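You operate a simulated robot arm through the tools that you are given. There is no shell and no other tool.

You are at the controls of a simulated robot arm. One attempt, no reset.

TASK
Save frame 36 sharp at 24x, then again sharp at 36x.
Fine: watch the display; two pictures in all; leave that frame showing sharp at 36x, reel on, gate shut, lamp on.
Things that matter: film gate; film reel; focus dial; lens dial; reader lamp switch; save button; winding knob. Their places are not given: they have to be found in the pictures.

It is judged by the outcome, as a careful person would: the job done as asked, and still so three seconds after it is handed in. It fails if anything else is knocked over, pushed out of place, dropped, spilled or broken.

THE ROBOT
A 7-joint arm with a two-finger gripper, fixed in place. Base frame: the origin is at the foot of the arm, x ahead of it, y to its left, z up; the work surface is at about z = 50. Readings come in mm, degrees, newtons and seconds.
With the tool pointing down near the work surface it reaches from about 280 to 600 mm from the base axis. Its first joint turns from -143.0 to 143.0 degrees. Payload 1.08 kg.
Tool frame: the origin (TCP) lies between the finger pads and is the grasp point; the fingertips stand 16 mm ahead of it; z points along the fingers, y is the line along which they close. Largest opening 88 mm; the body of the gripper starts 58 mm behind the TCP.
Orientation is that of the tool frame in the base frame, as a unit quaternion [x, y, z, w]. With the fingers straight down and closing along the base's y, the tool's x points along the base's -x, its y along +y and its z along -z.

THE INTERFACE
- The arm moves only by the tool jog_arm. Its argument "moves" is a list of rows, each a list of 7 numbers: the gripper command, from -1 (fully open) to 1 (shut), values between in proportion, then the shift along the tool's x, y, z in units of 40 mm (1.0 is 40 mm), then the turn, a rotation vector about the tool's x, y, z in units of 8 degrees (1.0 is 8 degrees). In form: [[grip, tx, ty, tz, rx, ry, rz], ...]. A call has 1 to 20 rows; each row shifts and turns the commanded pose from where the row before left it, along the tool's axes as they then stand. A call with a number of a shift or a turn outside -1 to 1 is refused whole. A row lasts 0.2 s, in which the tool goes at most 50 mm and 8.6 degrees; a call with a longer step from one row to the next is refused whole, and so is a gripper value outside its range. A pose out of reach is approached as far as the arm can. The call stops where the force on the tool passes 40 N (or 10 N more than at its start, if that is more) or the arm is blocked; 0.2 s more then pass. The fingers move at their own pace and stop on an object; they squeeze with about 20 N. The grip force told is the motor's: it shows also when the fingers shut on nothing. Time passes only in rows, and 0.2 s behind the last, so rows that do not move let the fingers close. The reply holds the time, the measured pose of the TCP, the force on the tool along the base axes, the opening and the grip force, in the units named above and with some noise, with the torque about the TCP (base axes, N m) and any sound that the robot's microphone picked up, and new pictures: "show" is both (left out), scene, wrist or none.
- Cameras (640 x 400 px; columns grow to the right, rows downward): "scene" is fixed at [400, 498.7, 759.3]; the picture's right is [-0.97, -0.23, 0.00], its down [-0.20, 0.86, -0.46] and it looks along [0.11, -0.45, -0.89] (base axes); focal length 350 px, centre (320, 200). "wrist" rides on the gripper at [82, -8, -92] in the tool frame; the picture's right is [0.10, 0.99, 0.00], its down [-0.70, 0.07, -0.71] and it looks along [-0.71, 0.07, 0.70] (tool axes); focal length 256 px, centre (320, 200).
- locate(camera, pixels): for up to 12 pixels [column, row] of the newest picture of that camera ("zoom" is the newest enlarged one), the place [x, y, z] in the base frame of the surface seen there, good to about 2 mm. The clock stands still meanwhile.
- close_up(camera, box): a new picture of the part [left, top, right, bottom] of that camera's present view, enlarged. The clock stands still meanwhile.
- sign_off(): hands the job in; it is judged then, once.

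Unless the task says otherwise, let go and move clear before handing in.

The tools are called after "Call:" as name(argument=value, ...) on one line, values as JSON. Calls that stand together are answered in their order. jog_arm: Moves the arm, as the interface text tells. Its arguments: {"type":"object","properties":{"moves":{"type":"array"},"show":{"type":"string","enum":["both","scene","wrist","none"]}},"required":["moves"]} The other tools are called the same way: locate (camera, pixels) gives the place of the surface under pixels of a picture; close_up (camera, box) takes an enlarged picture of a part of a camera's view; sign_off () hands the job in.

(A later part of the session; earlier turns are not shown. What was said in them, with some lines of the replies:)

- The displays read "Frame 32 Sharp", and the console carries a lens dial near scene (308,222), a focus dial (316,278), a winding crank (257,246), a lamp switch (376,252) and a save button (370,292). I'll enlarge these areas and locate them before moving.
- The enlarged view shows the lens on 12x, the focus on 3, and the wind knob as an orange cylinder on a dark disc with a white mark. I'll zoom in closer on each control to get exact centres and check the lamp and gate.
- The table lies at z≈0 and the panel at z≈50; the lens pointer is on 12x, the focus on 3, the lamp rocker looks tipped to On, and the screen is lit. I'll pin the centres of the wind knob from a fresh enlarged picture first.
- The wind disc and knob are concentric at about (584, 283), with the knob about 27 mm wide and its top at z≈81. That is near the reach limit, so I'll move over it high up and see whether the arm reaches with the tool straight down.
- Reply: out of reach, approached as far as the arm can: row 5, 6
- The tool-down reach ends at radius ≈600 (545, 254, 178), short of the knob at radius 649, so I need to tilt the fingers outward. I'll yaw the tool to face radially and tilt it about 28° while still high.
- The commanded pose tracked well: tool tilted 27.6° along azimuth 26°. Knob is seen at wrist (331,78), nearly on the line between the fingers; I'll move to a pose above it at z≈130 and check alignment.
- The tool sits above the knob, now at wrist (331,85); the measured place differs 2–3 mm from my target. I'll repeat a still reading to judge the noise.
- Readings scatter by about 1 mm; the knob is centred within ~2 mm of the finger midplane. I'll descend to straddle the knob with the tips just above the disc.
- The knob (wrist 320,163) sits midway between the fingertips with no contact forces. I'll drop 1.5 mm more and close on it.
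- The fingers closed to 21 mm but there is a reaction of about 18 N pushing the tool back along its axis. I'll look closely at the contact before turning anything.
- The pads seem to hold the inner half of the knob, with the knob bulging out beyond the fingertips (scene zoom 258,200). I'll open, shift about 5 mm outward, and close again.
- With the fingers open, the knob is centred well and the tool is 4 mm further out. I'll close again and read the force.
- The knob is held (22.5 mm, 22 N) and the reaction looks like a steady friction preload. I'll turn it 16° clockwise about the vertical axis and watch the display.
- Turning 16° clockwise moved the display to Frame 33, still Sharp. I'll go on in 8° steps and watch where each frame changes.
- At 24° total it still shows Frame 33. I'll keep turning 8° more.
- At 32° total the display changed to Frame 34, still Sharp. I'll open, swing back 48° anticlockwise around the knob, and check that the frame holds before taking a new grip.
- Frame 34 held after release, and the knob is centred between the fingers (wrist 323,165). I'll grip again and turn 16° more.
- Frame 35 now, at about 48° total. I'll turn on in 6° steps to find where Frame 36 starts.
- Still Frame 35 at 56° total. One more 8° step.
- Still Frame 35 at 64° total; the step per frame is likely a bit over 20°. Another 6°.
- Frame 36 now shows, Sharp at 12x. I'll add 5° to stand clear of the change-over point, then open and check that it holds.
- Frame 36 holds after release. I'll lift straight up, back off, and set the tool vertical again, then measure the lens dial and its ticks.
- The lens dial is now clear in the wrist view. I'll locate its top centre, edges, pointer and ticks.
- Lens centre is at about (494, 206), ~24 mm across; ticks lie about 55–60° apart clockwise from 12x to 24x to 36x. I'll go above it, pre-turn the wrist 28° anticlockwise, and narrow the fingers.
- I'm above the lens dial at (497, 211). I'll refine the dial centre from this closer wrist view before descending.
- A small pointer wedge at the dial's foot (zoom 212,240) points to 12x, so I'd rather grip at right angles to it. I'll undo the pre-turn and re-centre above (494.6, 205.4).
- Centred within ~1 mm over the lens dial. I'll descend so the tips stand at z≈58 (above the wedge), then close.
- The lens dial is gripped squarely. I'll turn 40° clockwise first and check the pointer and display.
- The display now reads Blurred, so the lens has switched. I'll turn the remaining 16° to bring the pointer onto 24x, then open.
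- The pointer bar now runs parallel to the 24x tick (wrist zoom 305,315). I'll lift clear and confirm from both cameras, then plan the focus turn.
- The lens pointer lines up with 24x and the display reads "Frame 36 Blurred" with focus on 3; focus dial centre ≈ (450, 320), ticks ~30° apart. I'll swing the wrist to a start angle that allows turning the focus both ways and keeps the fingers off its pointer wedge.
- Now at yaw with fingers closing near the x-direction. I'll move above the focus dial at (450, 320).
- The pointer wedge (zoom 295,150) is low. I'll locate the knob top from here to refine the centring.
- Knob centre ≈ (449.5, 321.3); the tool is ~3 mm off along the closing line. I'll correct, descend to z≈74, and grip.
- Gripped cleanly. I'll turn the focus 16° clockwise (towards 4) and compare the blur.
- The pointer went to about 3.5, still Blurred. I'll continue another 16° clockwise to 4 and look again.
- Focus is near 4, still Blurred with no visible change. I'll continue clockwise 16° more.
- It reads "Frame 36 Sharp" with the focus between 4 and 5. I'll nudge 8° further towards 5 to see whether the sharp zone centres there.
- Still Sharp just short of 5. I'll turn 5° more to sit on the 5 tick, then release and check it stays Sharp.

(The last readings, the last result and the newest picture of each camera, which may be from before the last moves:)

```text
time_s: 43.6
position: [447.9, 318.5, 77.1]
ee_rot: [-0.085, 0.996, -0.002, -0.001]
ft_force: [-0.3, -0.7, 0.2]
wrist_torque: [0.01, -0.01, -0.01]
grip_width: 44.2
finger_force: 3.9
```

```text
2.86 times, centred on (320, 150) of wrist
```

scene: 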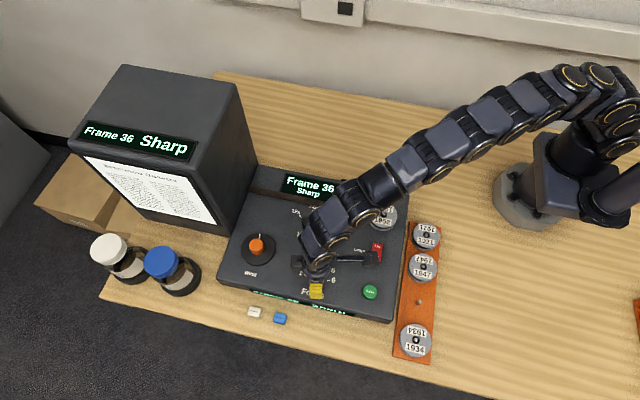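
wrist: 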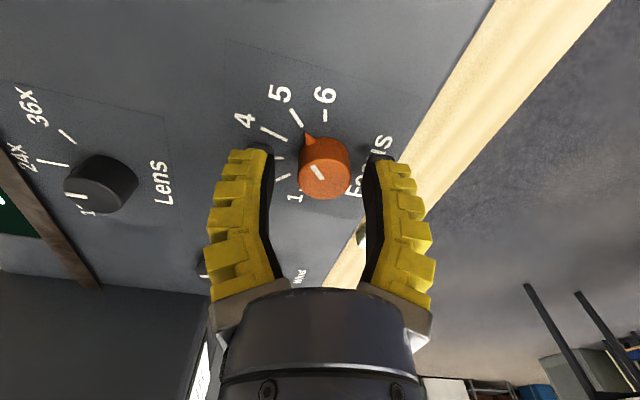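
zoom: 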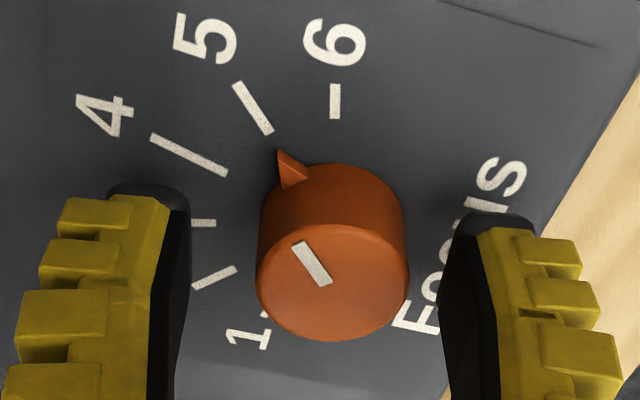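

The focus sits on 5 and the display stays "Frame 36 Sharp" at 24x. I'll lift, close the fingers, and move above the Save button at (338, 321).

Call:
jog_arm(moves=[[0.1, 0, 0, -0.5, 0, 0, 0], [0.1, 0, 0, -1, 0, 0, 0], [0.1, 0, 0, -0.5, 0, 0, 0], [0.9, 0.9, 0.175, 0, 0, 0, 0], [0.9, 0.9, 0.175, 0, 0, 0, 0], [0.9, 0.9, 0.175, 0, 0, 0, 0], [0.9, 0, 0, 0.5, 0, 0, 0], [0.9, 0, 0, 0, 0, 0, 0], [0.9, 0, 0, 0, 0, 0, 0]])

Call:
close_up(camera="scene", box=[270, 180, 410, 310])

```text
time_s: 45.6
position: [337.8, 323.3, 137.4]
ee_rot: [-0.086, 0.996, 0.0, 0.0]
ft_force: [-0.7, 0.3, -0.5]
wrist_torque: [0.02, 0.0, 0.01]
grip_width: 9.5
finger_force: 3.7
```

scene: 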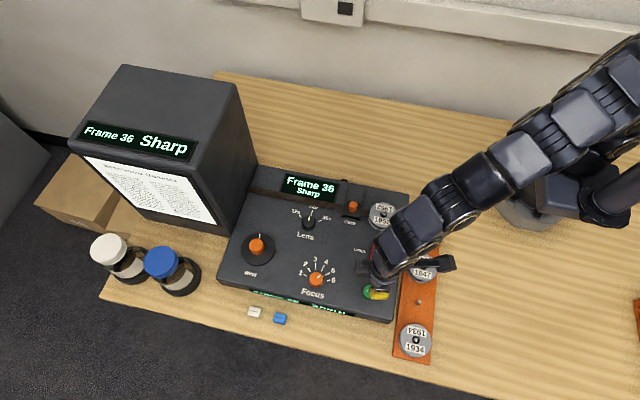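
wrist: 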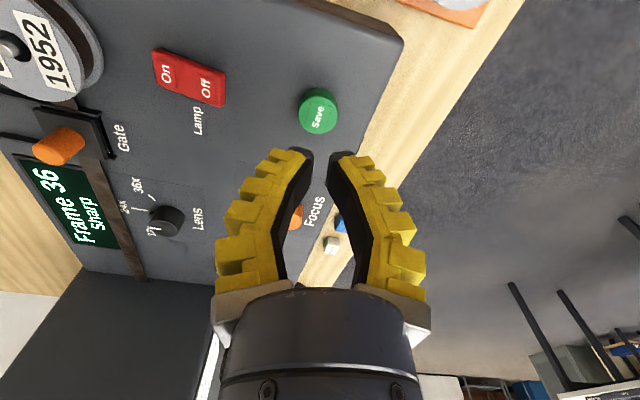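

```text
3.08 times, centred on (340, 245) of scene
```

zoom: 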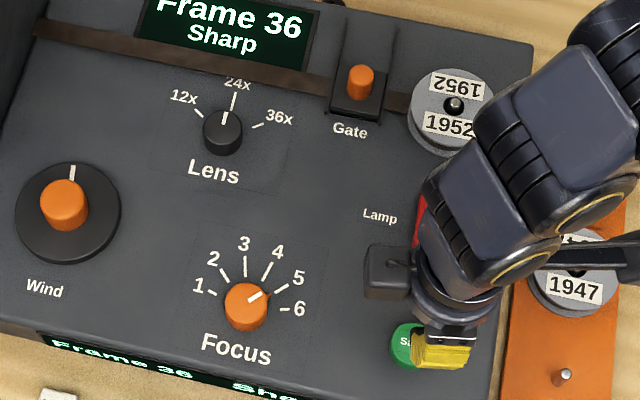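

The enlarged view confirms the lens on 24x, the focus on 5, Frame 36 Sharp. I'll refine the Save button's centre from the wrist view.

Call:
locate(camera="wrist", pixels=[[318, 112], [302, 112], [335, 112], [318, 93], [318, 131]])

Call:
jog_arm(moves=[[1, 0, 0, 0, 0, 0, 0]], show="none")

```text
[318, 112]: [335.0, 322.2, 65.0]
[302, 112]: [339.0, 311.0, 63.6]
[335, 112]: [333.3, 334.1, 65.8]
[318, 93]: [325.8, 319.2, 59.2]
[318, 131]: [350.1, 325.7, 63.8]
```

```text
time_s: 46.0
position: [336.9, 322.7, 137.4]
ee_rot: [-0.086, 0.996, 0.0, 0.0]
ft_force: [0.5, -1.0, -0.5]
wrist_torque: [0.0, -0.02, 0.0]
grip_width: 0.0
finger_force: 19.8
```

Centred over Save within 1 mm, fingers shut. I'll descend to just above it (tips ~5 mm clear).

Call:
jog_arm(moves=[[1, 0, 0, 0.5, 0, 0, 0], [1, 0, 0, 0.5, 0, 0, 0], [1, 0, 0, 0.25, 0, 0, 0], [1, 0, 0, 0, 0, 0, 0]])

Call:
close_up(camera="wrist", box=[230, 80, 410, 220])

```text
time_s: 47.0
position: [337.8, 324.5, 86.5]
ee_rot: [-0.086, 0.996, 0.0, 0.0]
ft_force: [0.0, -0.8, -0.1]
wrist_torque: [0.02, -0.01, -0.03]
grip_width: 0.0
finger_force: 20.1
```

scene: 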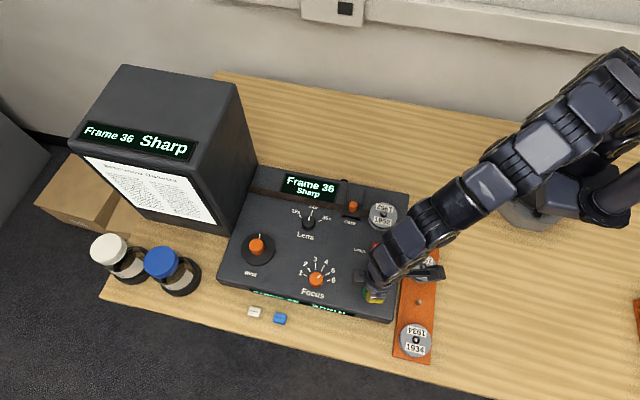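
wrist: 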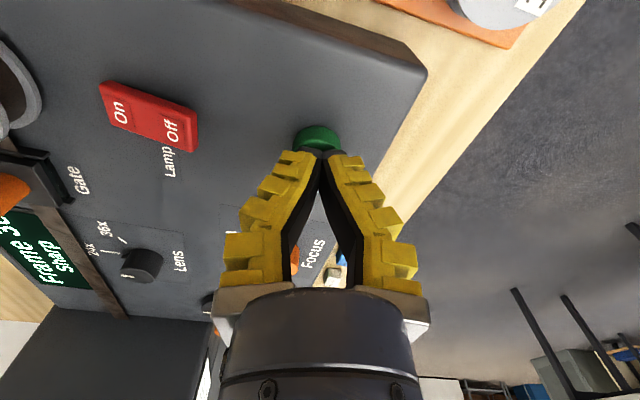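

```text
2.86 times, centred on (320, 150) of wrist
```

zoom: 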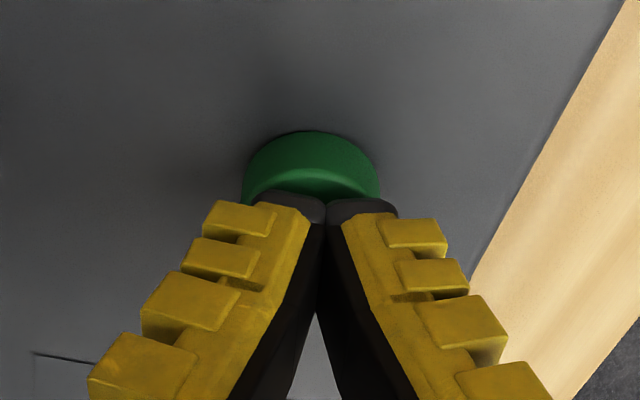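

The closed tips are centred right over the green button. I'll press down slowly, 2 mm per row, watching force and sound.

Call:
jog_arm(moves=[[1, 0, 0, 0.05, 0, 0, 0], [1, 0, 0, 0.05, 0, 0, 0], [1, 0, 0, 0.05, 0, 0, 0]], show="scene")

```text
time_s: 47.8
position: [339.4, 323.1, 79.9]
ee_rot: [-0.086, 0.996, 0.0, 0.001]
ft_force: [1.2, 0.4, 1.4]
wrist_torque: [0.0, -0.04, 0.0]
grip_width: 5.9
finger_force: 22.1
```

scene: 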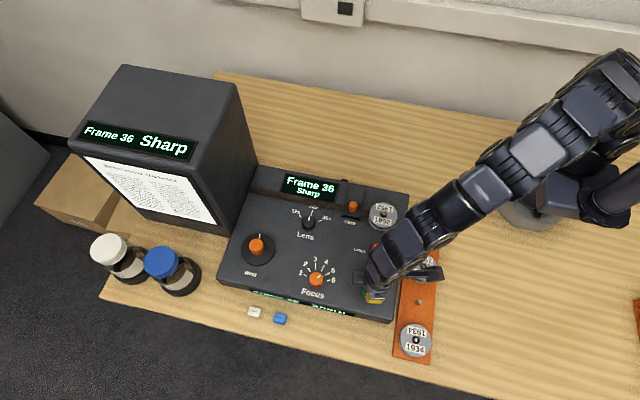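

Light contact has begun (1.4 N). I'll press 2 mm further.

Call:
jog_arm(moves=[[1, 0, 0, 0.05, 0, 0, 0]], show="scene")

Call:
close_up(camera="scene", box=[60, 110, 260, 240])

Call:
close_up(camera="wrist", box=[230, 80, 410, 220])

```text
time_s: 48.2
position: [338.0, 323.2, 77.5]
ee_rot: [-0.086, 0.996, 0.0, 0.0]
ft_force: [-0.5, 1.7, 1.4]
wrist_torque: [0.01, 0.0, -0.01]
grip_width: 6.2
finger_force: 22.0
```

scene: 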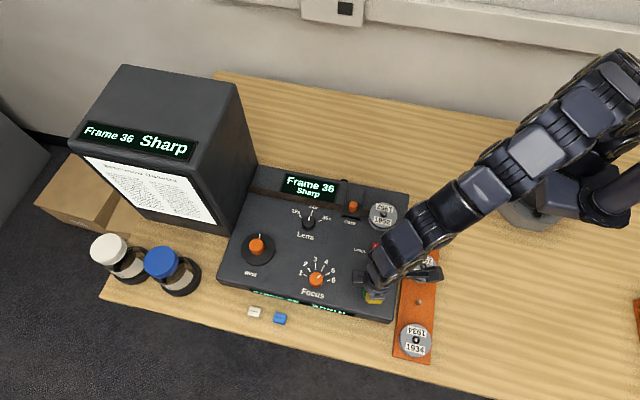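

```text
3.08 times, centred on (160, 175) of scene
```

zoom: 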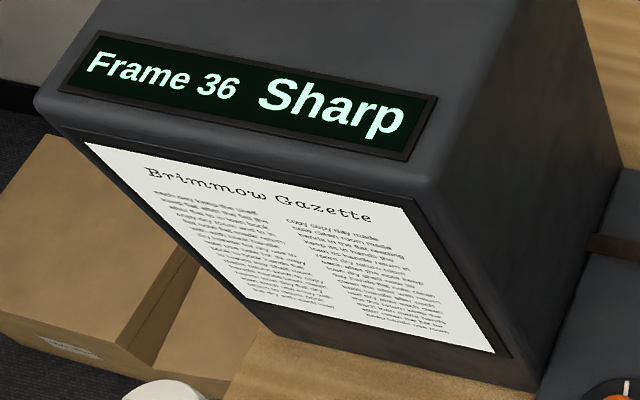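

```text
2.86 times, centred on (320, 150) of wrist
```

zoom: 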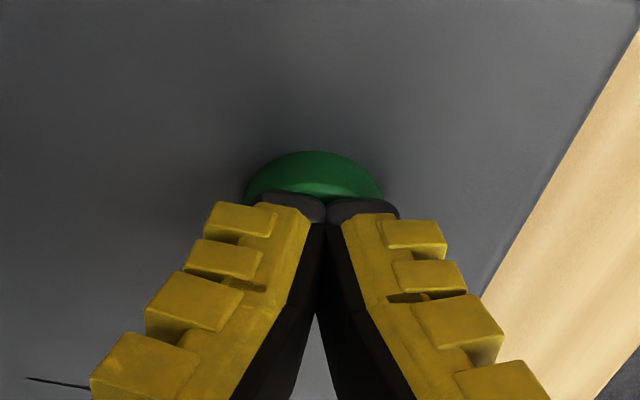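

The button is sinking softly, with no sound yet. Another 1.5 mm.

Call:
jog_arm(moves=[[1, 0, 0, 0.0375, 0, 0, 0]], show="scene")

Call:
close_up(camera="scene", box=[60, 110, 260, 240])

Call:
close_up(camera="scene", box=[270, 165, 360, 215])

```text
time_s: 48.6
position: [338.0, 321.1, 74.7]
ee_rot: [-0.086, 0.996, 0.0, 0.0]
ft_force: [0.4, 1.0, 2.9]
wrist_torque: [0.01, -0.02, 0.04]
grip_width: 5.8
finger_force: 22.3
heard: click
```

scene: 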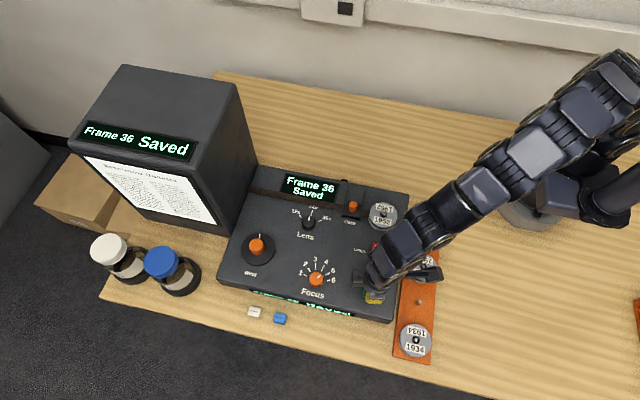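

```text
3.08 times, centred on (160, 175) of scene
```

zoom: 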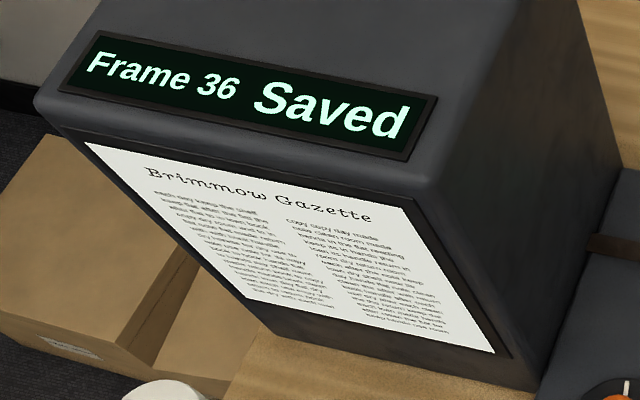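

```text
7.11 times, centred on (315, 190) of scene
```

zoom: 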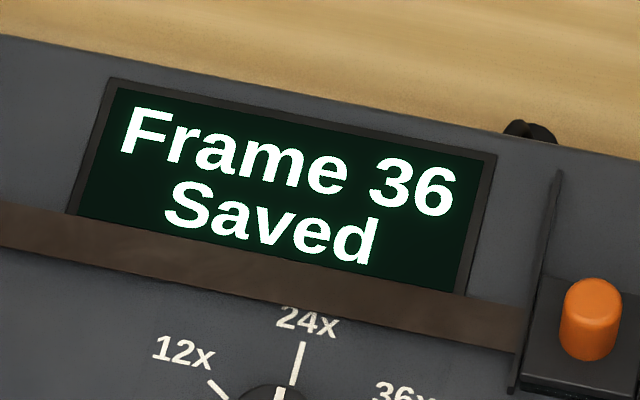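

"Click" heard and the display reads "Frame 36 Saved" – first picture taken at 24x. I'll lift straight off, travel high to the lens dial and pre-turn the wrist 50° anticlockwise.

Call:
jog_arm(moves=[[1, 0, 0, -0.5, 0, 0, 0], [1, 0, 0, -1, 0, 0, 0], [1, 0, 0, -0.6, 0, 0, 0], [1, -0.672, -0.708, 0, 0, 0, 0], [1, -0.672, -0.708, 0, 0, 0, 0], [1, -0.672, -0.708, 0, 0, 0, 0], [0.1, -0.672, -0.708, 0, 0, 0, 0], [0.1, -0.672, -0.708, 0, 0, 0, 0], [0.1, 0, 0, 0, 0, 0, -0.893], [0.1, 0, 0, 0, 0, 0, -0.893], [0.1, 0, 0, 0, 0, 0, -0.893], [0.1, 0, 0, 0, 0, 0, -0.893], [0.1, 0, 0, 0, 0, 0, -0.893], [0.1, 0, 0, 0, 0, 0, -0.893], [0.1, 0, 0, 0, 0, 0, -0.893], [0.1, 0, 0, 0, 0, 0, 0]])

```text
time_s: 52.0
position: [494.6, 205.4, 160.9]
ee_rot: [-0.5, 0.866, 0.0, -0.001]
ft_force: [-0.8, 0.8, -0.8]
wrist_torque: [0.04, -0.01, -0.02]
grip_width: 44.4
finger_force: 3.1
```

scene: 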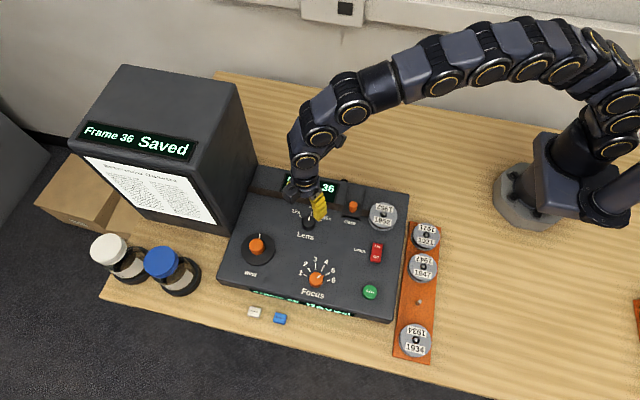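
wrist: 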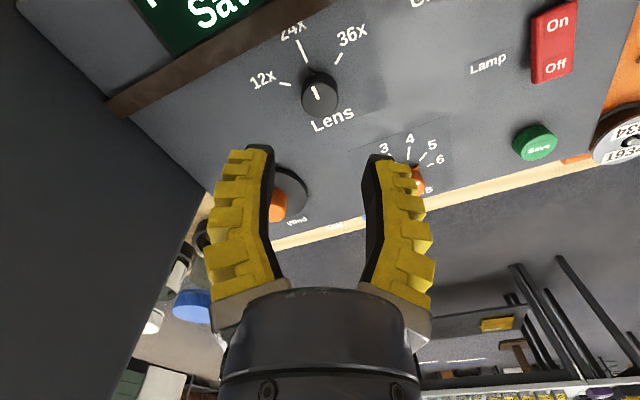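

Exactly over the lens dial with the pointer on 24x; the display still shows Saved. I'll descend to z≈105 and check centring.

Call:
jog_arm(moves=[[0.1, 0, 0, 0.7, 0, 0, 0], [0.1, 0, 0, 0.7, 0, 0, 0], [0.1, 0, 0, 0, 0, 0, 0]], show="wrist")

Call:
close_up(camera="wrist", box=[240, 70, 400, 190])

```text
time_s: 52.8
position: [494.8, 205.6, 103.6]
ee_rot: [-0.499, 0.867, 0.0, 0.0]
ft_force: [-0.3, 0.2, 0.8]
wrist_torque: [-0.02, 0.0, 0.0]
grip_width: 44.4
finger_force: 2.9
```

wrist: 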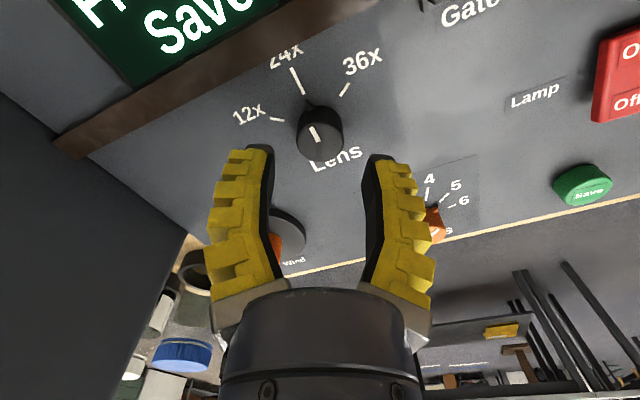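

```text
3.33 times, centred on (320, 130) of wrist
```

zoom: 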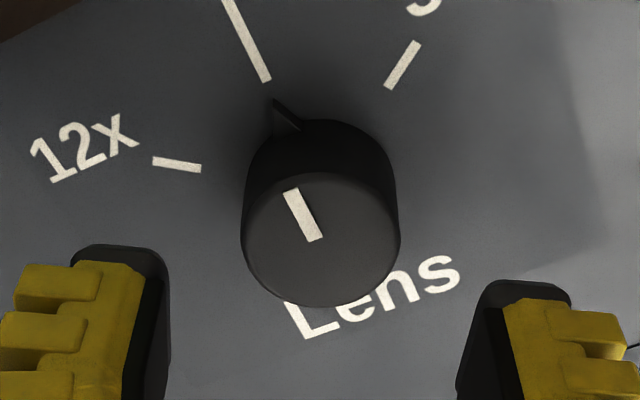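

Well centred, with the pointer wedge away from both fingers. I'll descend, grip, and turn 40° clockwise towards 36x.

Call:
jog_arm(moves=[[0.1, 0, 0, 0.36, 0, 0, 0], [0.1, 0, 0, 0.37, 0, 0, 0], [0.1, 0, 0, 0, 0, 0, 0], [0.7, 0, 0, 0, 0, 0, 0], [0.7, 0, 0, 0, 0, 0, 0], [0.7, 0, 0, 0, 0, 0, 0.5], [0.7, 0, 0, 0, 0, 0, 0.5], [0.7, 0, 0, 0, 0, 0, 0.5], [0.7, 0, 0, 0, 0, 0, 0.5], [0.7, 0, 0, 0, 0, 0, 0.5], [0.7, 0, 0, 0, 0, 0, 0.5], [0.7, 0, 0, 0, 0, 0, 0.5], [0.7, 0, 0, 0, 0, 0, 0.5], [0.7, 0, 0, 0, 0, 0, 0.5], [0.7, 0, 0, 0, 0, 0, 0.5], [0.7, 0, 0, 0, 0, 0, 0]])

Call:
close_up(camera="wrist", box=[230, 80, 410, 220])

Call:
close_up(camera="scene", box=[60, 110, 260, 240])

```text
time_s: 56.2
position: [494.9, 205.4, 76.2]
ee_rot: [-0.172, 0.985, -0.002, 0.001]
ft_force: [5.5, -15.3, 13.0]
wrist_torque: [-0.04, -0.16, 0.0]
grip_width: 19.8
finger_force: 21.9
```

scene: 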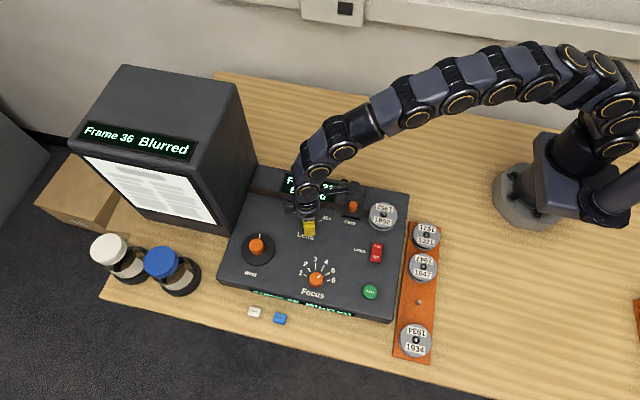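
wrist: 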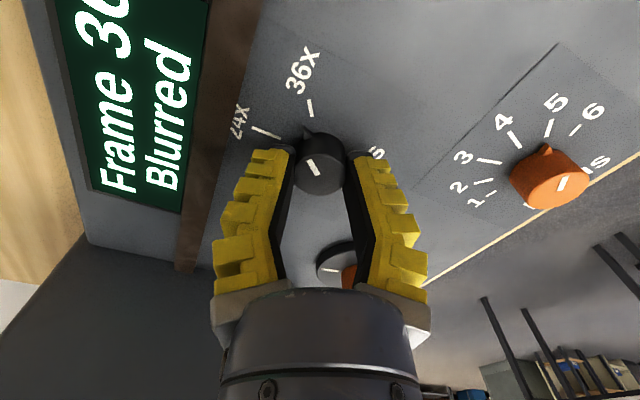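

```text
2.86 times, centred on (320, 150) of wrist
```

zoom: 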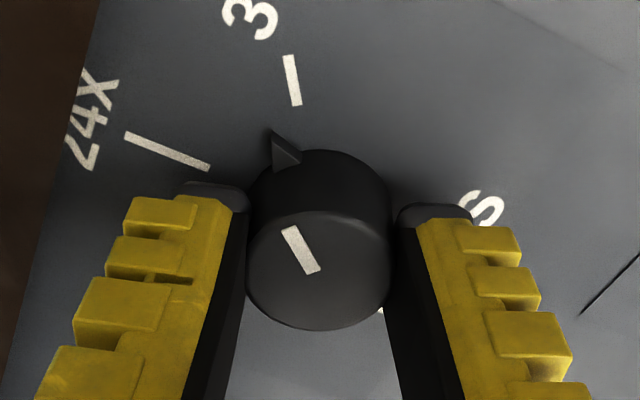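

```text
3.08 times, centred on (160, 175) of scene
```

zoom: 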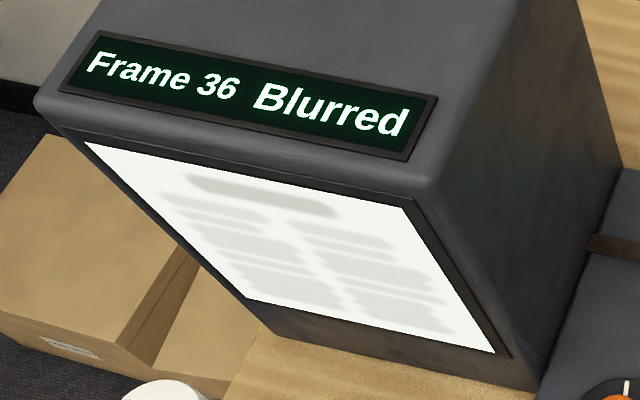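

The display went to Blurred as the lens passed to 36x; the pointer still has about 16° to go to the tick. I'll finish the turn, then release.

Call:
jog_arm(moves=[[0.7, 0, 0, 0, 0, 0, 0.5], [0.7, 0, 0, 0, 0, 0, 0.5], [0.7, 0, 0, 0, 0, 0, 0.5], [0.7, 0, 0, 0, 0, 0, 0.5], [0.7, 0, 0, 0, 0, 0, 0], [0.1, 0, 0, 0, 0, 0, 0], [0.1, 0, 0, 0, 0, 0, 0]], show="wrist")

Call:
close_up(camera="wrist", box=[230, 80, 410, 220])

```text
time_s: 57.8
position: [493.0, 206.4, 73.9]
ee_rot: [-0.034, 0.999, 0.0, -0.001]
ft_force: [0.4, 0.2, -0.2]
wrist_torque: [-0.01, -0.01, -0.05]
grip_width: 44.3
finger_force: 3.4
```

wrist: 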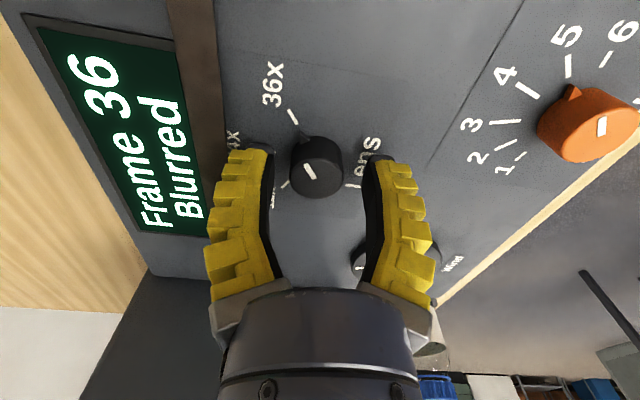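

```text
2.86 times, centred on (320, 150) of wrist
```

zoom: 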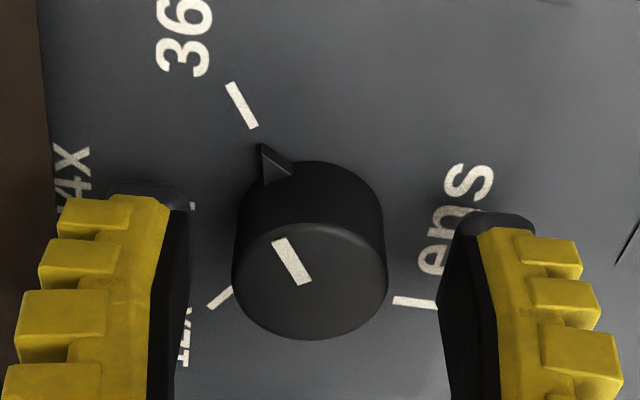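

The pointer now sits on the 36x tick (wrist zoom 240,105 against 270,160). I'll lift and go back above the focus dial, now on 5.

Call:
jog_arm(moves=[[0.1, 0, 0, -0.5, 0, 0, 0], [0.1, 0, 0, -0.9, 0, 0, 0], [0.1, 0.2225, 0.733, 0, 0, 0, 0], [0.1, 0.2225, 0.733, 0, 0, 0, 0], [0.1, 0.2225, 0.733, 0, 0, 0, 0], [0.1, 0.2225, 0.733, 0, 0, 0, 0], [0.1, 0, 0, 0, 0, 0, -0.565], [0.1, 0, 0, 0, 0, 0, -0.565], [0.1, 0, 0, 0.5, 0, 0, 0], [0.1, 0, 0, 0, 0, 0, 0]])

Call:
close_up(camera="scene", box=[285, 195, 345, 240])

Call:
close_up(camera="wrist", box=[240, 70, 400, 190])

```text
time_s: 60.0
position: [450.6, 320.6, 111.1]
ee_rot: [-0.112, 0.994, 0.0, 0.0]
ft_force: [-0.1, 0.1, -0.2]
wrist_torque: [-0.01, 0.0, 0.02]
grip_width: 44.3
finger_force: 3.8
```

scene: 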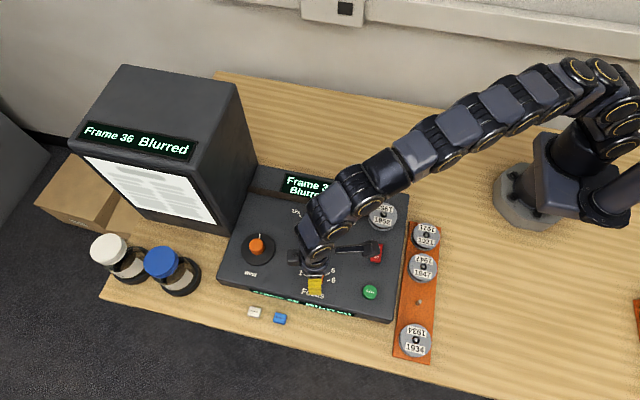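
wrist: 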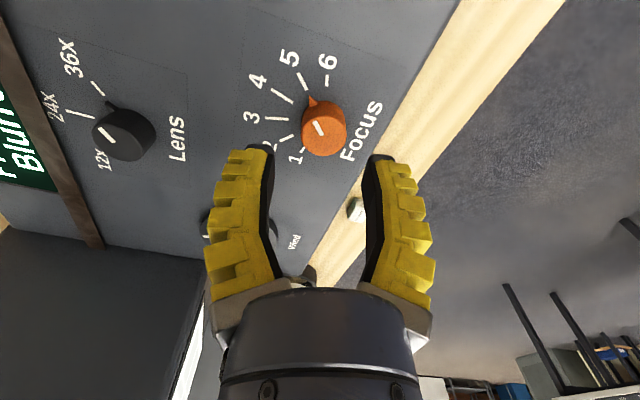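

```text
8.89 times, centred on (315, 218) of scene
```

zoom: 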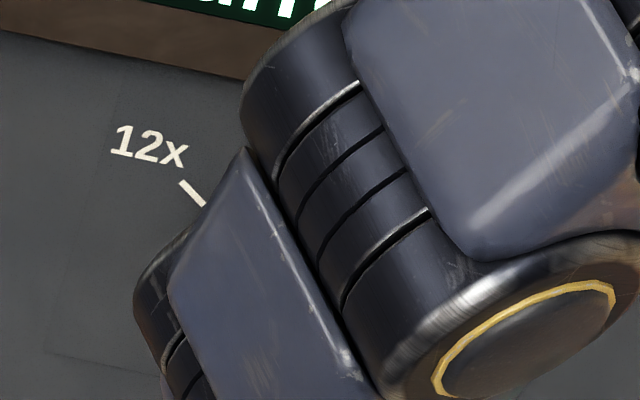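

```text
3.33 times, centred on (320, 130) of wrist
```

zoom: 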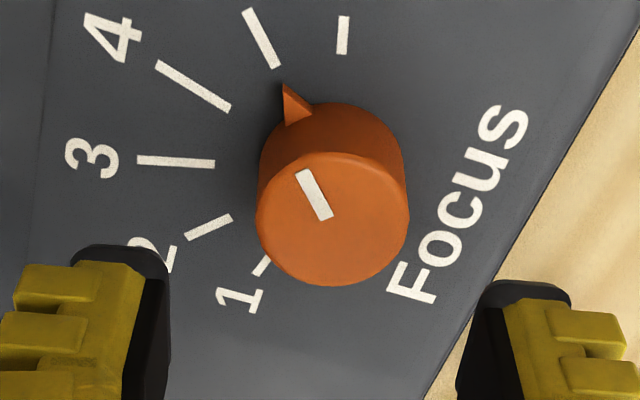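

The focus pointer is on 5 and nearly centred between the fingers (about 1.5 mm off). I'll correct, descend, grip, and try 16° clockwise towards 6.

Call:
jog_arm(moves=[[0.1, 0.02, 0.037, 0.46, 0, 0, 0], [0.1, 0, 0, 0.46, 0, 0, 0], [0.1, 0, 0, 0, 0, 0, 0], [0.7, 0, 0, 0, 0, 0, 0], [0.7, 0, 0, 0, 0, 0, 0], [0.7, 0, 0, 0, 0, 0, 0.5], [0.7, 0, 0, 0, 0, 0, 0.5], [0.7, 0, 0, 0, 0, 0, 0.5], [0.7, 0, 0, 0, 0, 0, 0.5], [0.7, 0, 0, 0, 0, 0, 0]])

Call:
close_up(camera="scene", box=[60, 110, 260, 240])

Call:
close_up(camera="wrist", box=[230, 80, 410, 220])

```text
time_s: 62.2
position: [449.7, 322.2, 74.7]
ee_rot: [0.028, 1.0, 0.002, 0.0]
ft_force: [-7.3, 3.4, 14.7]
wrist_torque: [0.04, 0.21, -0.05]
grip_width: 18.0
finger_force: 22.2
```

scene: 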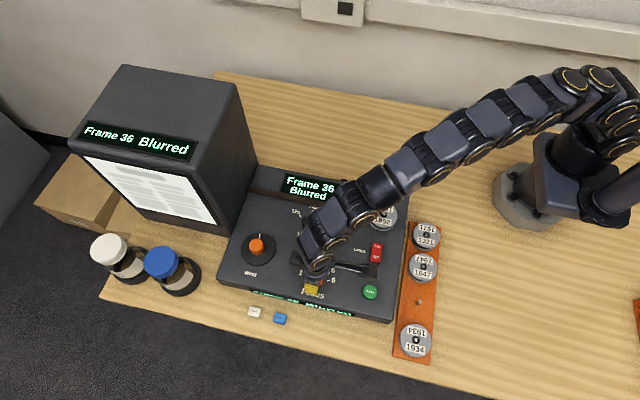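
wrist: 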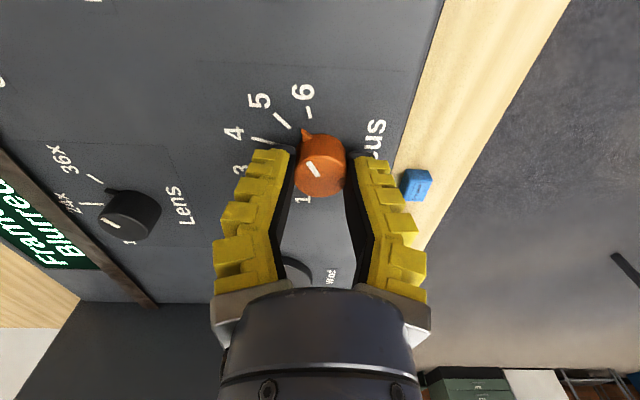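

```text
3.08 times, centred on (160, 175) of scene
```

zoom: 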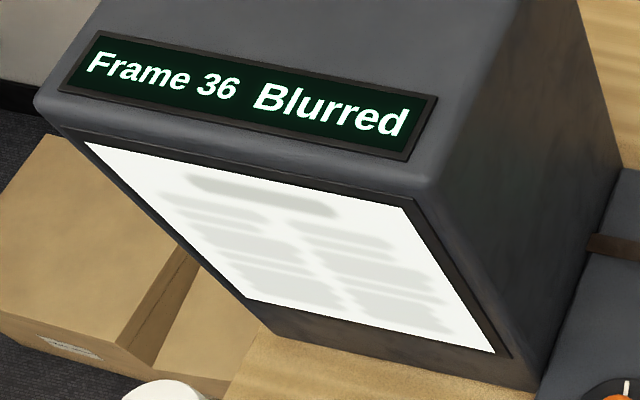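

```text
2.86 times, centred on (320, 150) of wrist
```

zoom: 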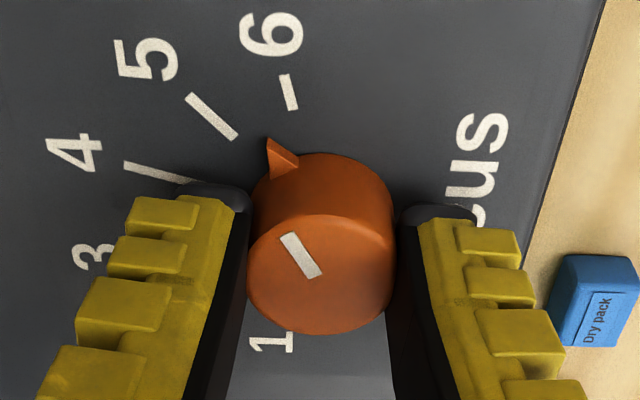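

Between 5 and 6 it still reads Blurred. I'll turn another 14° to 6.

Call:
jog_arm(moves=[[0.7, 0, 0, 0, 0, 0, 0.45], [0.7, 0, 0, 0, 0, 0, 0.45], [0.7, 0, 0, 0, 0, 0, 0.45], [0.7, 0, 0, 0, 0, 0, 0.4], [0.7, 0, 0, 0, 0, 0, 0]])

Call:
close_up(camera="scene", box=[60, 110, 260, 240])

Call:
close_up(camera="wrist", box=[230, 80, 410, 220])

```text
time_s: 63.4
position: [450.3, 321.4, 74.6]
ee_rot: [0.149, 0.989, 0.0, 0.001]
ft_force: [-6.4, 7.9, 11.3]
wrist_torque: [0.11, 0.23, -0.03]
grip_width: 17.8
finger_force: 21.8
```

scene: 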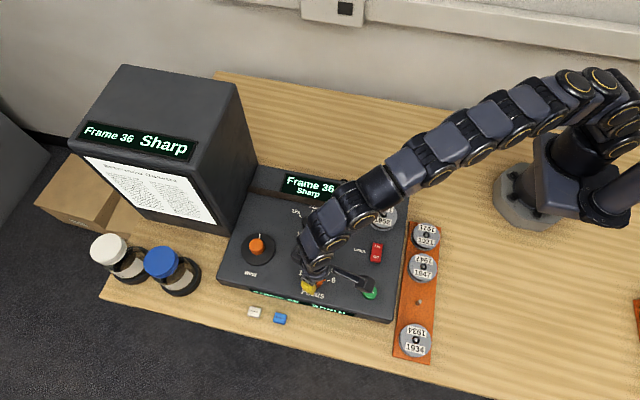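
wrist: 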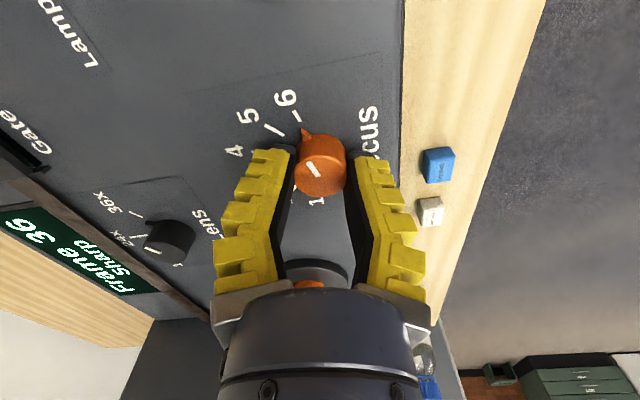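

```text
3.08 times, centred on (160, 175) of scene
```

zoom: 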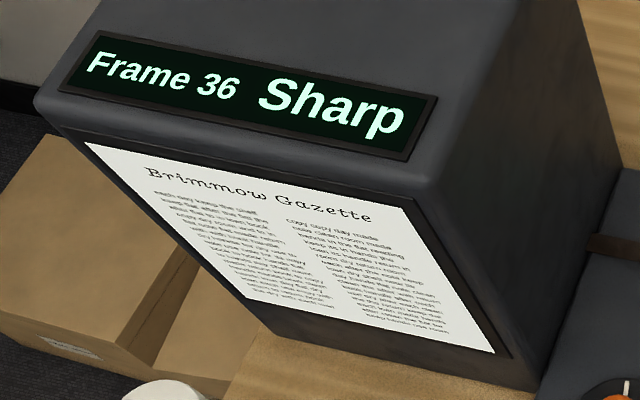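

```text
2.86 times, centred on (320, 150) of wrist
```

zoom: 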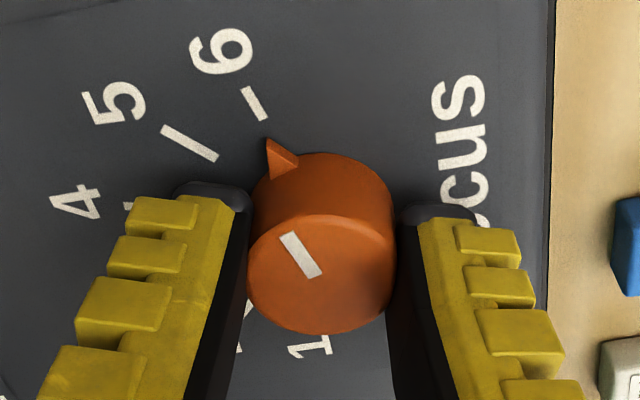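

"Frame 36 Sharp" with the focus just short of 6. I'll nudge 4° more onto the 6 tick, release, and check it holds.

Call:
jog_arm(moves=[[0.7, 0, 0, 0, 0, 0, 0.25], [0.7, 0, 0, 0, 0, 0, 0.25], [0.7, 0, 0, 0, 0, 0, 0], [0.1, 0, 0, 0, 0, 0, 0], [0.1, 0, 0, 0, 0, 0, 0]])

Call:
close_up(camera="wrist", box=[230, 80, 410, 220])

Call:
close_up(camera="wrist", box=[80, 170, 220, 270])

```text
time_s: 64.6
position: [449.9, 319.7, 73.9]
ee_rot: [0.183, 0.983, 0.0, 0.0]
ft_force: [0.4, 0.2, 0.4]
wrist_torque: [-0.02, -0.03, 0.0]
grip_width: 44.3
finger_force: 3.8
```

scene: 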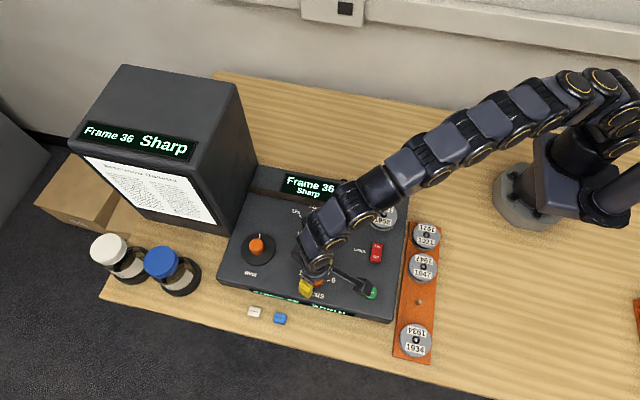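
wrist: 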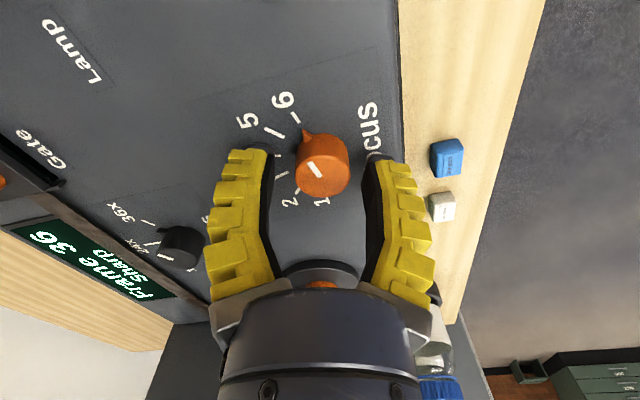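

```text
2.86 times, centred on (320, 150) of wrist
```

zoom: 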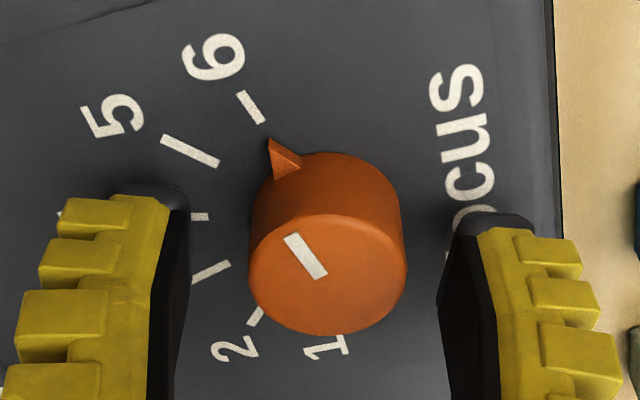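

```text
4.00 times, centred on (150, 220) of wrist
```

zoom: 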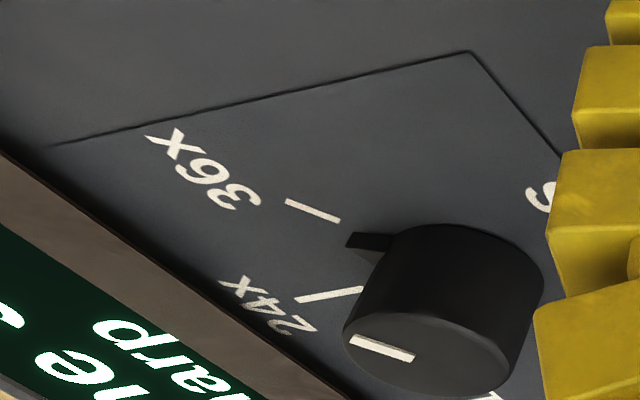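

The lens pointer is on 36x, the focus on 6, display "Frame 36 Sharp". I'll lift, close the fingers, and go above Save for the second picture.

Call:
jog_arm(moves=[[0.1, 0, 0, -0.5, 0, 0, 0], [0.1, 0, 0, -1, 0, 0, 0], [0.1, 0, 0, -0.5, 0, 0, 0], [1, 0.883, -0.316, 0, 0, 0, 0], [1, 0.883, -0.316, 0, 0, 0, 0], [1, 0.883, -0.316, 0, 0, 0, 0], [1, 0, 0, 0.5, 0, 0, 0], [1, 0, 0, 0.5, 0, 0, 0], [1, 0, 0, 0, 0, 0, 0]])

Call:
close_up(camera="scene", box=[220, 165, 410, 315])

Call:
close_up(camera="wrist", box=[230, 80, 410, 220])

```text
time_s: 66.6
position: [336.7, 322.9, 117.0]
ee_rot: [0.183, 0.983, 0.0, 0.0]
ft_force: [0.7, 0.0, -1.2]
wrist_torque: [0.03, 0.0, -0.01]
grip_width: 0.0
finger_force: 20.2
```

scene: 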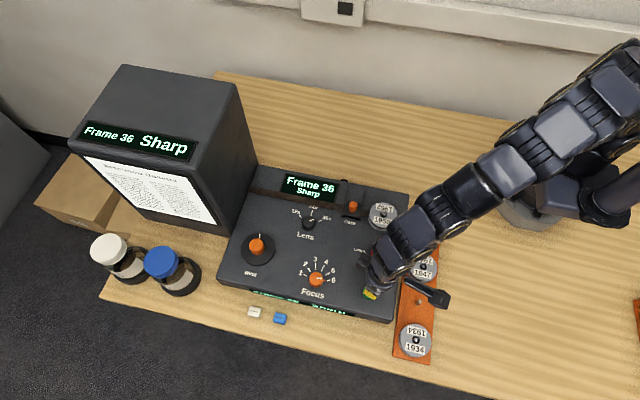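
wrist: 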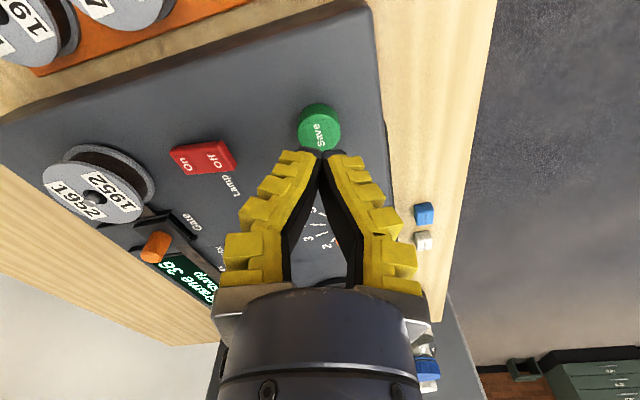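

```text
2.67 times, centred on (315, 240) of scene
```

zoom: 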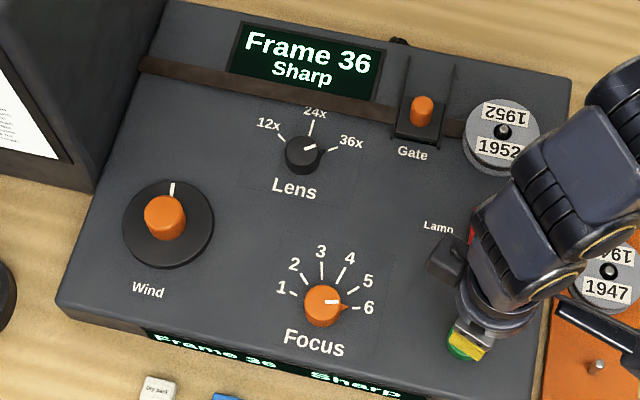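

```text
2.86 times, centred on (320, 150) of wrist
```

zoom: 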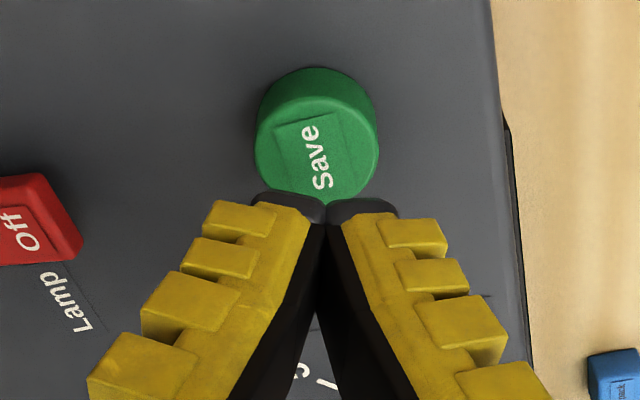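

Lens 36x, focus 6, "Frame 36 Sharp", and the tips are centred on Save. I'll descend to just above the button.

Call:
jog_arm(moves=[[1, 0, 0, 0.4, 0, 0, 0], [1, 0, 0, 0.375, 0, 0, 0], [1, 0, 0, 0, 0, 0, 0]], show="scene")

```text
time_s: 67.4
position: [336.5, 324.4, 84.9]
ee_rot: [0.184, 0.983, 0.0, 0.0]
ft_force: [0.2, -0.1, 0.2]
wrist_torque: [0.0, 0.0, 0.0]
grip_width: 0.0
finger_force: 20.1
```

scene: 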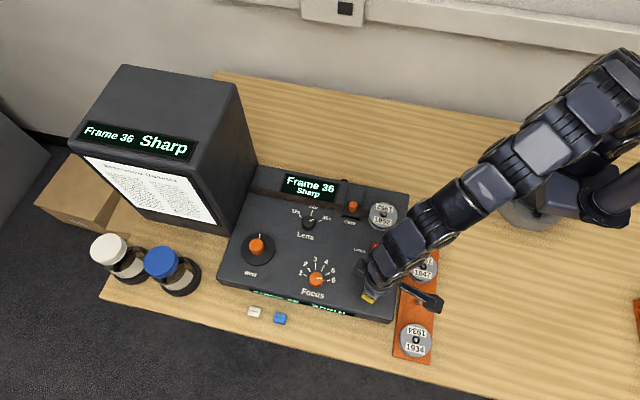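

Still Frame 36 Sharp and no contact at z≈85. I'll press down slowly as before.

Call:
jog_arm(moves=[[1, 0, 0, 0.05, 0, 0, 0], [1, 0, 0, 0.05, 0, 0, 0], [1, 0, 0, 0.05, 0, 0, 0], [1, 0, 0, 0.03, 0, 0, 0]], show="scene")

```text
time_s: 68.4
position: [337.1, 323.7, 76.4]
ee_rot: [0.183, 0.983, 0.0, 0.0]
ft_force: [-0.8, -1.7, 2.2]
wrist_torque: [-0.02, 0.01, -0.02]
grip_width: 5.9
finger_force: 21.8
heard: click
```

scene: 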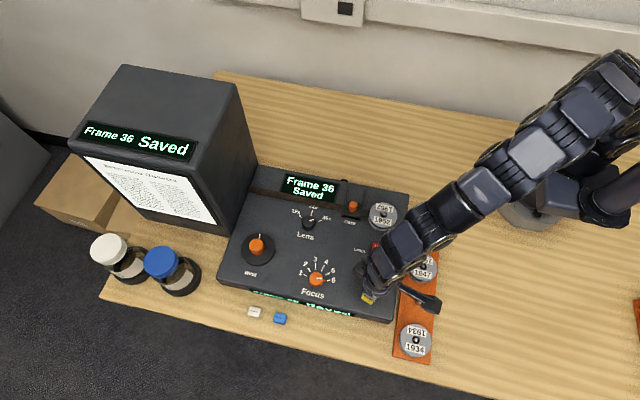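

Click heard and "Frame 36 Saved" – the second picture, at 36x. I'll lift straight up and move clear, then check the final state.

Call:
jog_arm(moves=[[1, 0, 0, -0.5, 0, 0, 0], [1, 0, 0, -1, 0, 0, 0], [1, 0, 0, -1, 0, 0, 0], [1, 0, 0, -1, 0, 0, 0], [1, 0, 0, -1, 0, 0, 0], [0.5, 0, -0.9, 0, 0, 0, 0], [0.5, 0, -0.9, 0, 0, 0, 0], [0.5, 0, -0.9, 0, 0, 0, 0], [0.5, 0, -0.9, 0, 0, 0, 0], [0.5, 0, 0, 0, 0, 0, 0], [0.5, 0, 0, 0, 0, 0, 0]])

Call:
close_up(camera="scene", box=[220, 165, 410, 315])

Call:
close_up(camera="scene", box=[60, 110, 260, 240])

```text
time_s: 70.8
position: [286.5, 190.6, 257.7]
ee_rot: [0.183, 0.983, 0.0, 0.0]
ft_force: [0.5, 0.3, -0.6]
wrist_torque: [-0.01, -0.04, -0.03]
grip_width: 26.9
finger_force: 3.6
```

scene: 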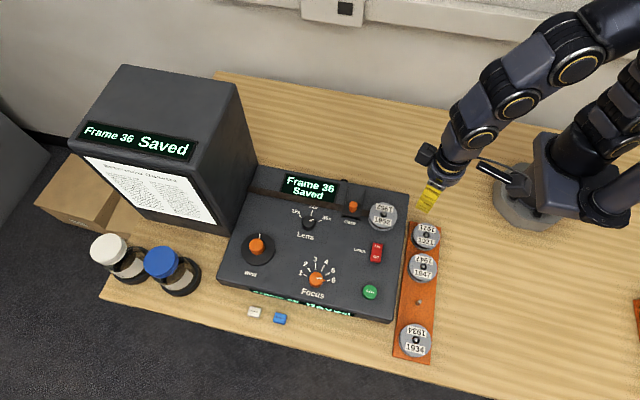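
wrist: 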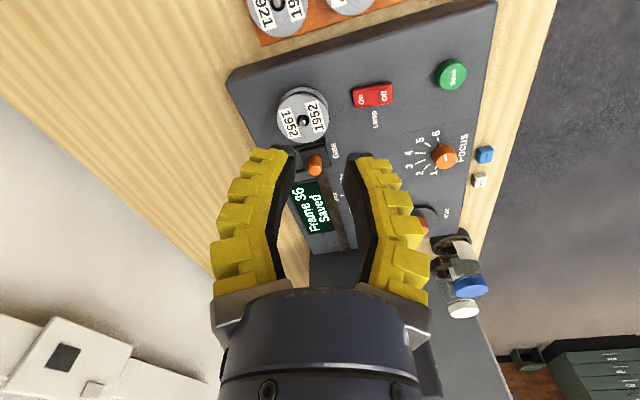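

```text
2.67 times, centred on (315, 240) of scene
```

zoom: 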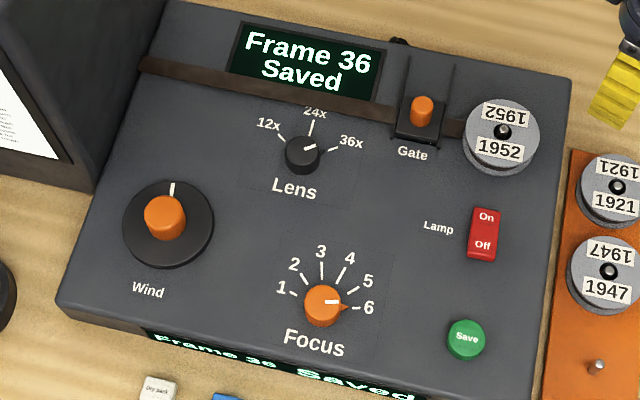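

```text
3.08 times, centred on (160, 175) of scene
```

zoom: 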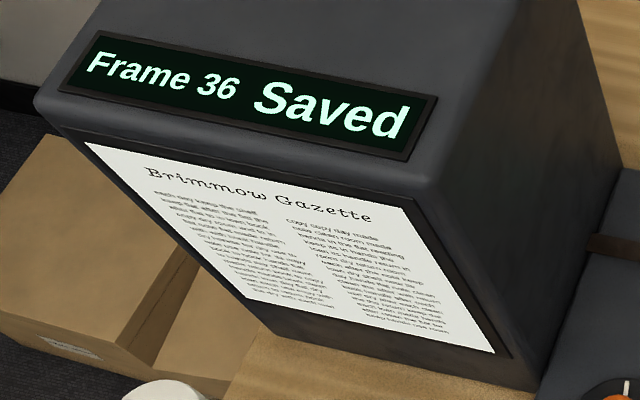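

Everything looks right: Frame 36, lens 36x, focus 6, picture sharp on the screen, reel 1952 on, gate shut, lamp On, arm clear. I'll wait a few seconds to see that it all stays so.

Call:
jog_arm(moves=[[0.5, 0, 0, 0, 0, 0, 0], [0.5, 0, 0, 0, 0, 0, 0], [0.5, 0, 0, 0, 0, 0, 0], [0.5, 0, 0, 0, 0, 0, 0], [0.5, 0, 0, 0, 0, 0, 0], [0.5, 0, 0, 0, 0, 0, 0], [0.5, 0, 0, 0, 0, 0, 0], [0.5, 0, 0, 0, 0, 0, 0], [0.5, 0, 0, 0, 0, 0, 0], [0.5, 0, 0, 0, 0, 0, 0], [0.5, 0, 0, 0, 0, 0, 0], [0.5, 0, 0, 0, 0, 0, 0], [0.5, 0, 0, 0, 0, 0, 0], [0.5, 0, 0, 0, 0, 0, 0], [0.5, 0, 0, 0, 0, 0, 0]], show="scene")

Call:
close_up(camera="scene", box=[220, 165, 410, 315])

```text
time_s: 74.0
position: [285.8, 190.3, 258.0]
ee_rot: [0.183, 0.983, 0.001, 0.0]
ft_force: [-0.5, -0.1, 0.3]
wrist_torque: [0.02, 0.0, 0.01]
grip_width: 26.8
finger_force: 3.5
```

scene: 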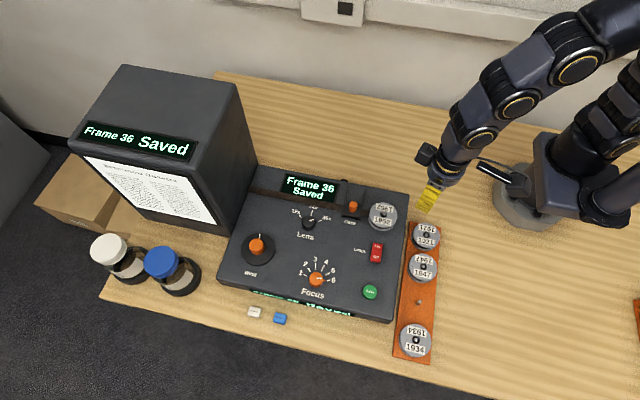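

```text
2.67 times, centred on (315, 240) of scene
```

zoom: 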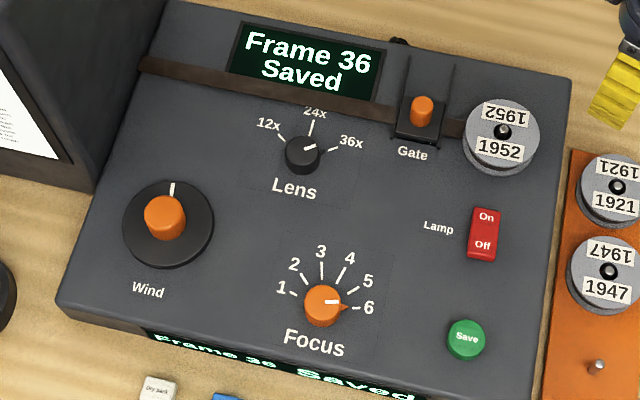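

The state is steady: both displays read "Frame 36 Saved" with a sharp page at 36x, and the gate, reel and lamp are as they should be. Nothing else has been moved and the arm is clear, so I'm handing in.

Call:
sign_off()

```text
The job is handed in.
```

Frame 36 is saved twice, once sharp at 24x and once sharp at 36x, and the job is handed in. Each press gave one click and the display read "Frame 36 Saved", so there are two pictures in all.

- **24x:** the frame came sharp with the focus on 5.
- **36x:** the frame came sharp with the focus on 6, and it is left that way.
- **Final state:** the display still read "Frame 36 Saved", not "Sharp", when I handed in, because it keeps that word after a save. The page on the screen was still sharp. The 1952 reel is on, the gate is shut and the lamp switch is On.

Nothing was knocked or moved out of place, and the arm is clear of the reader.
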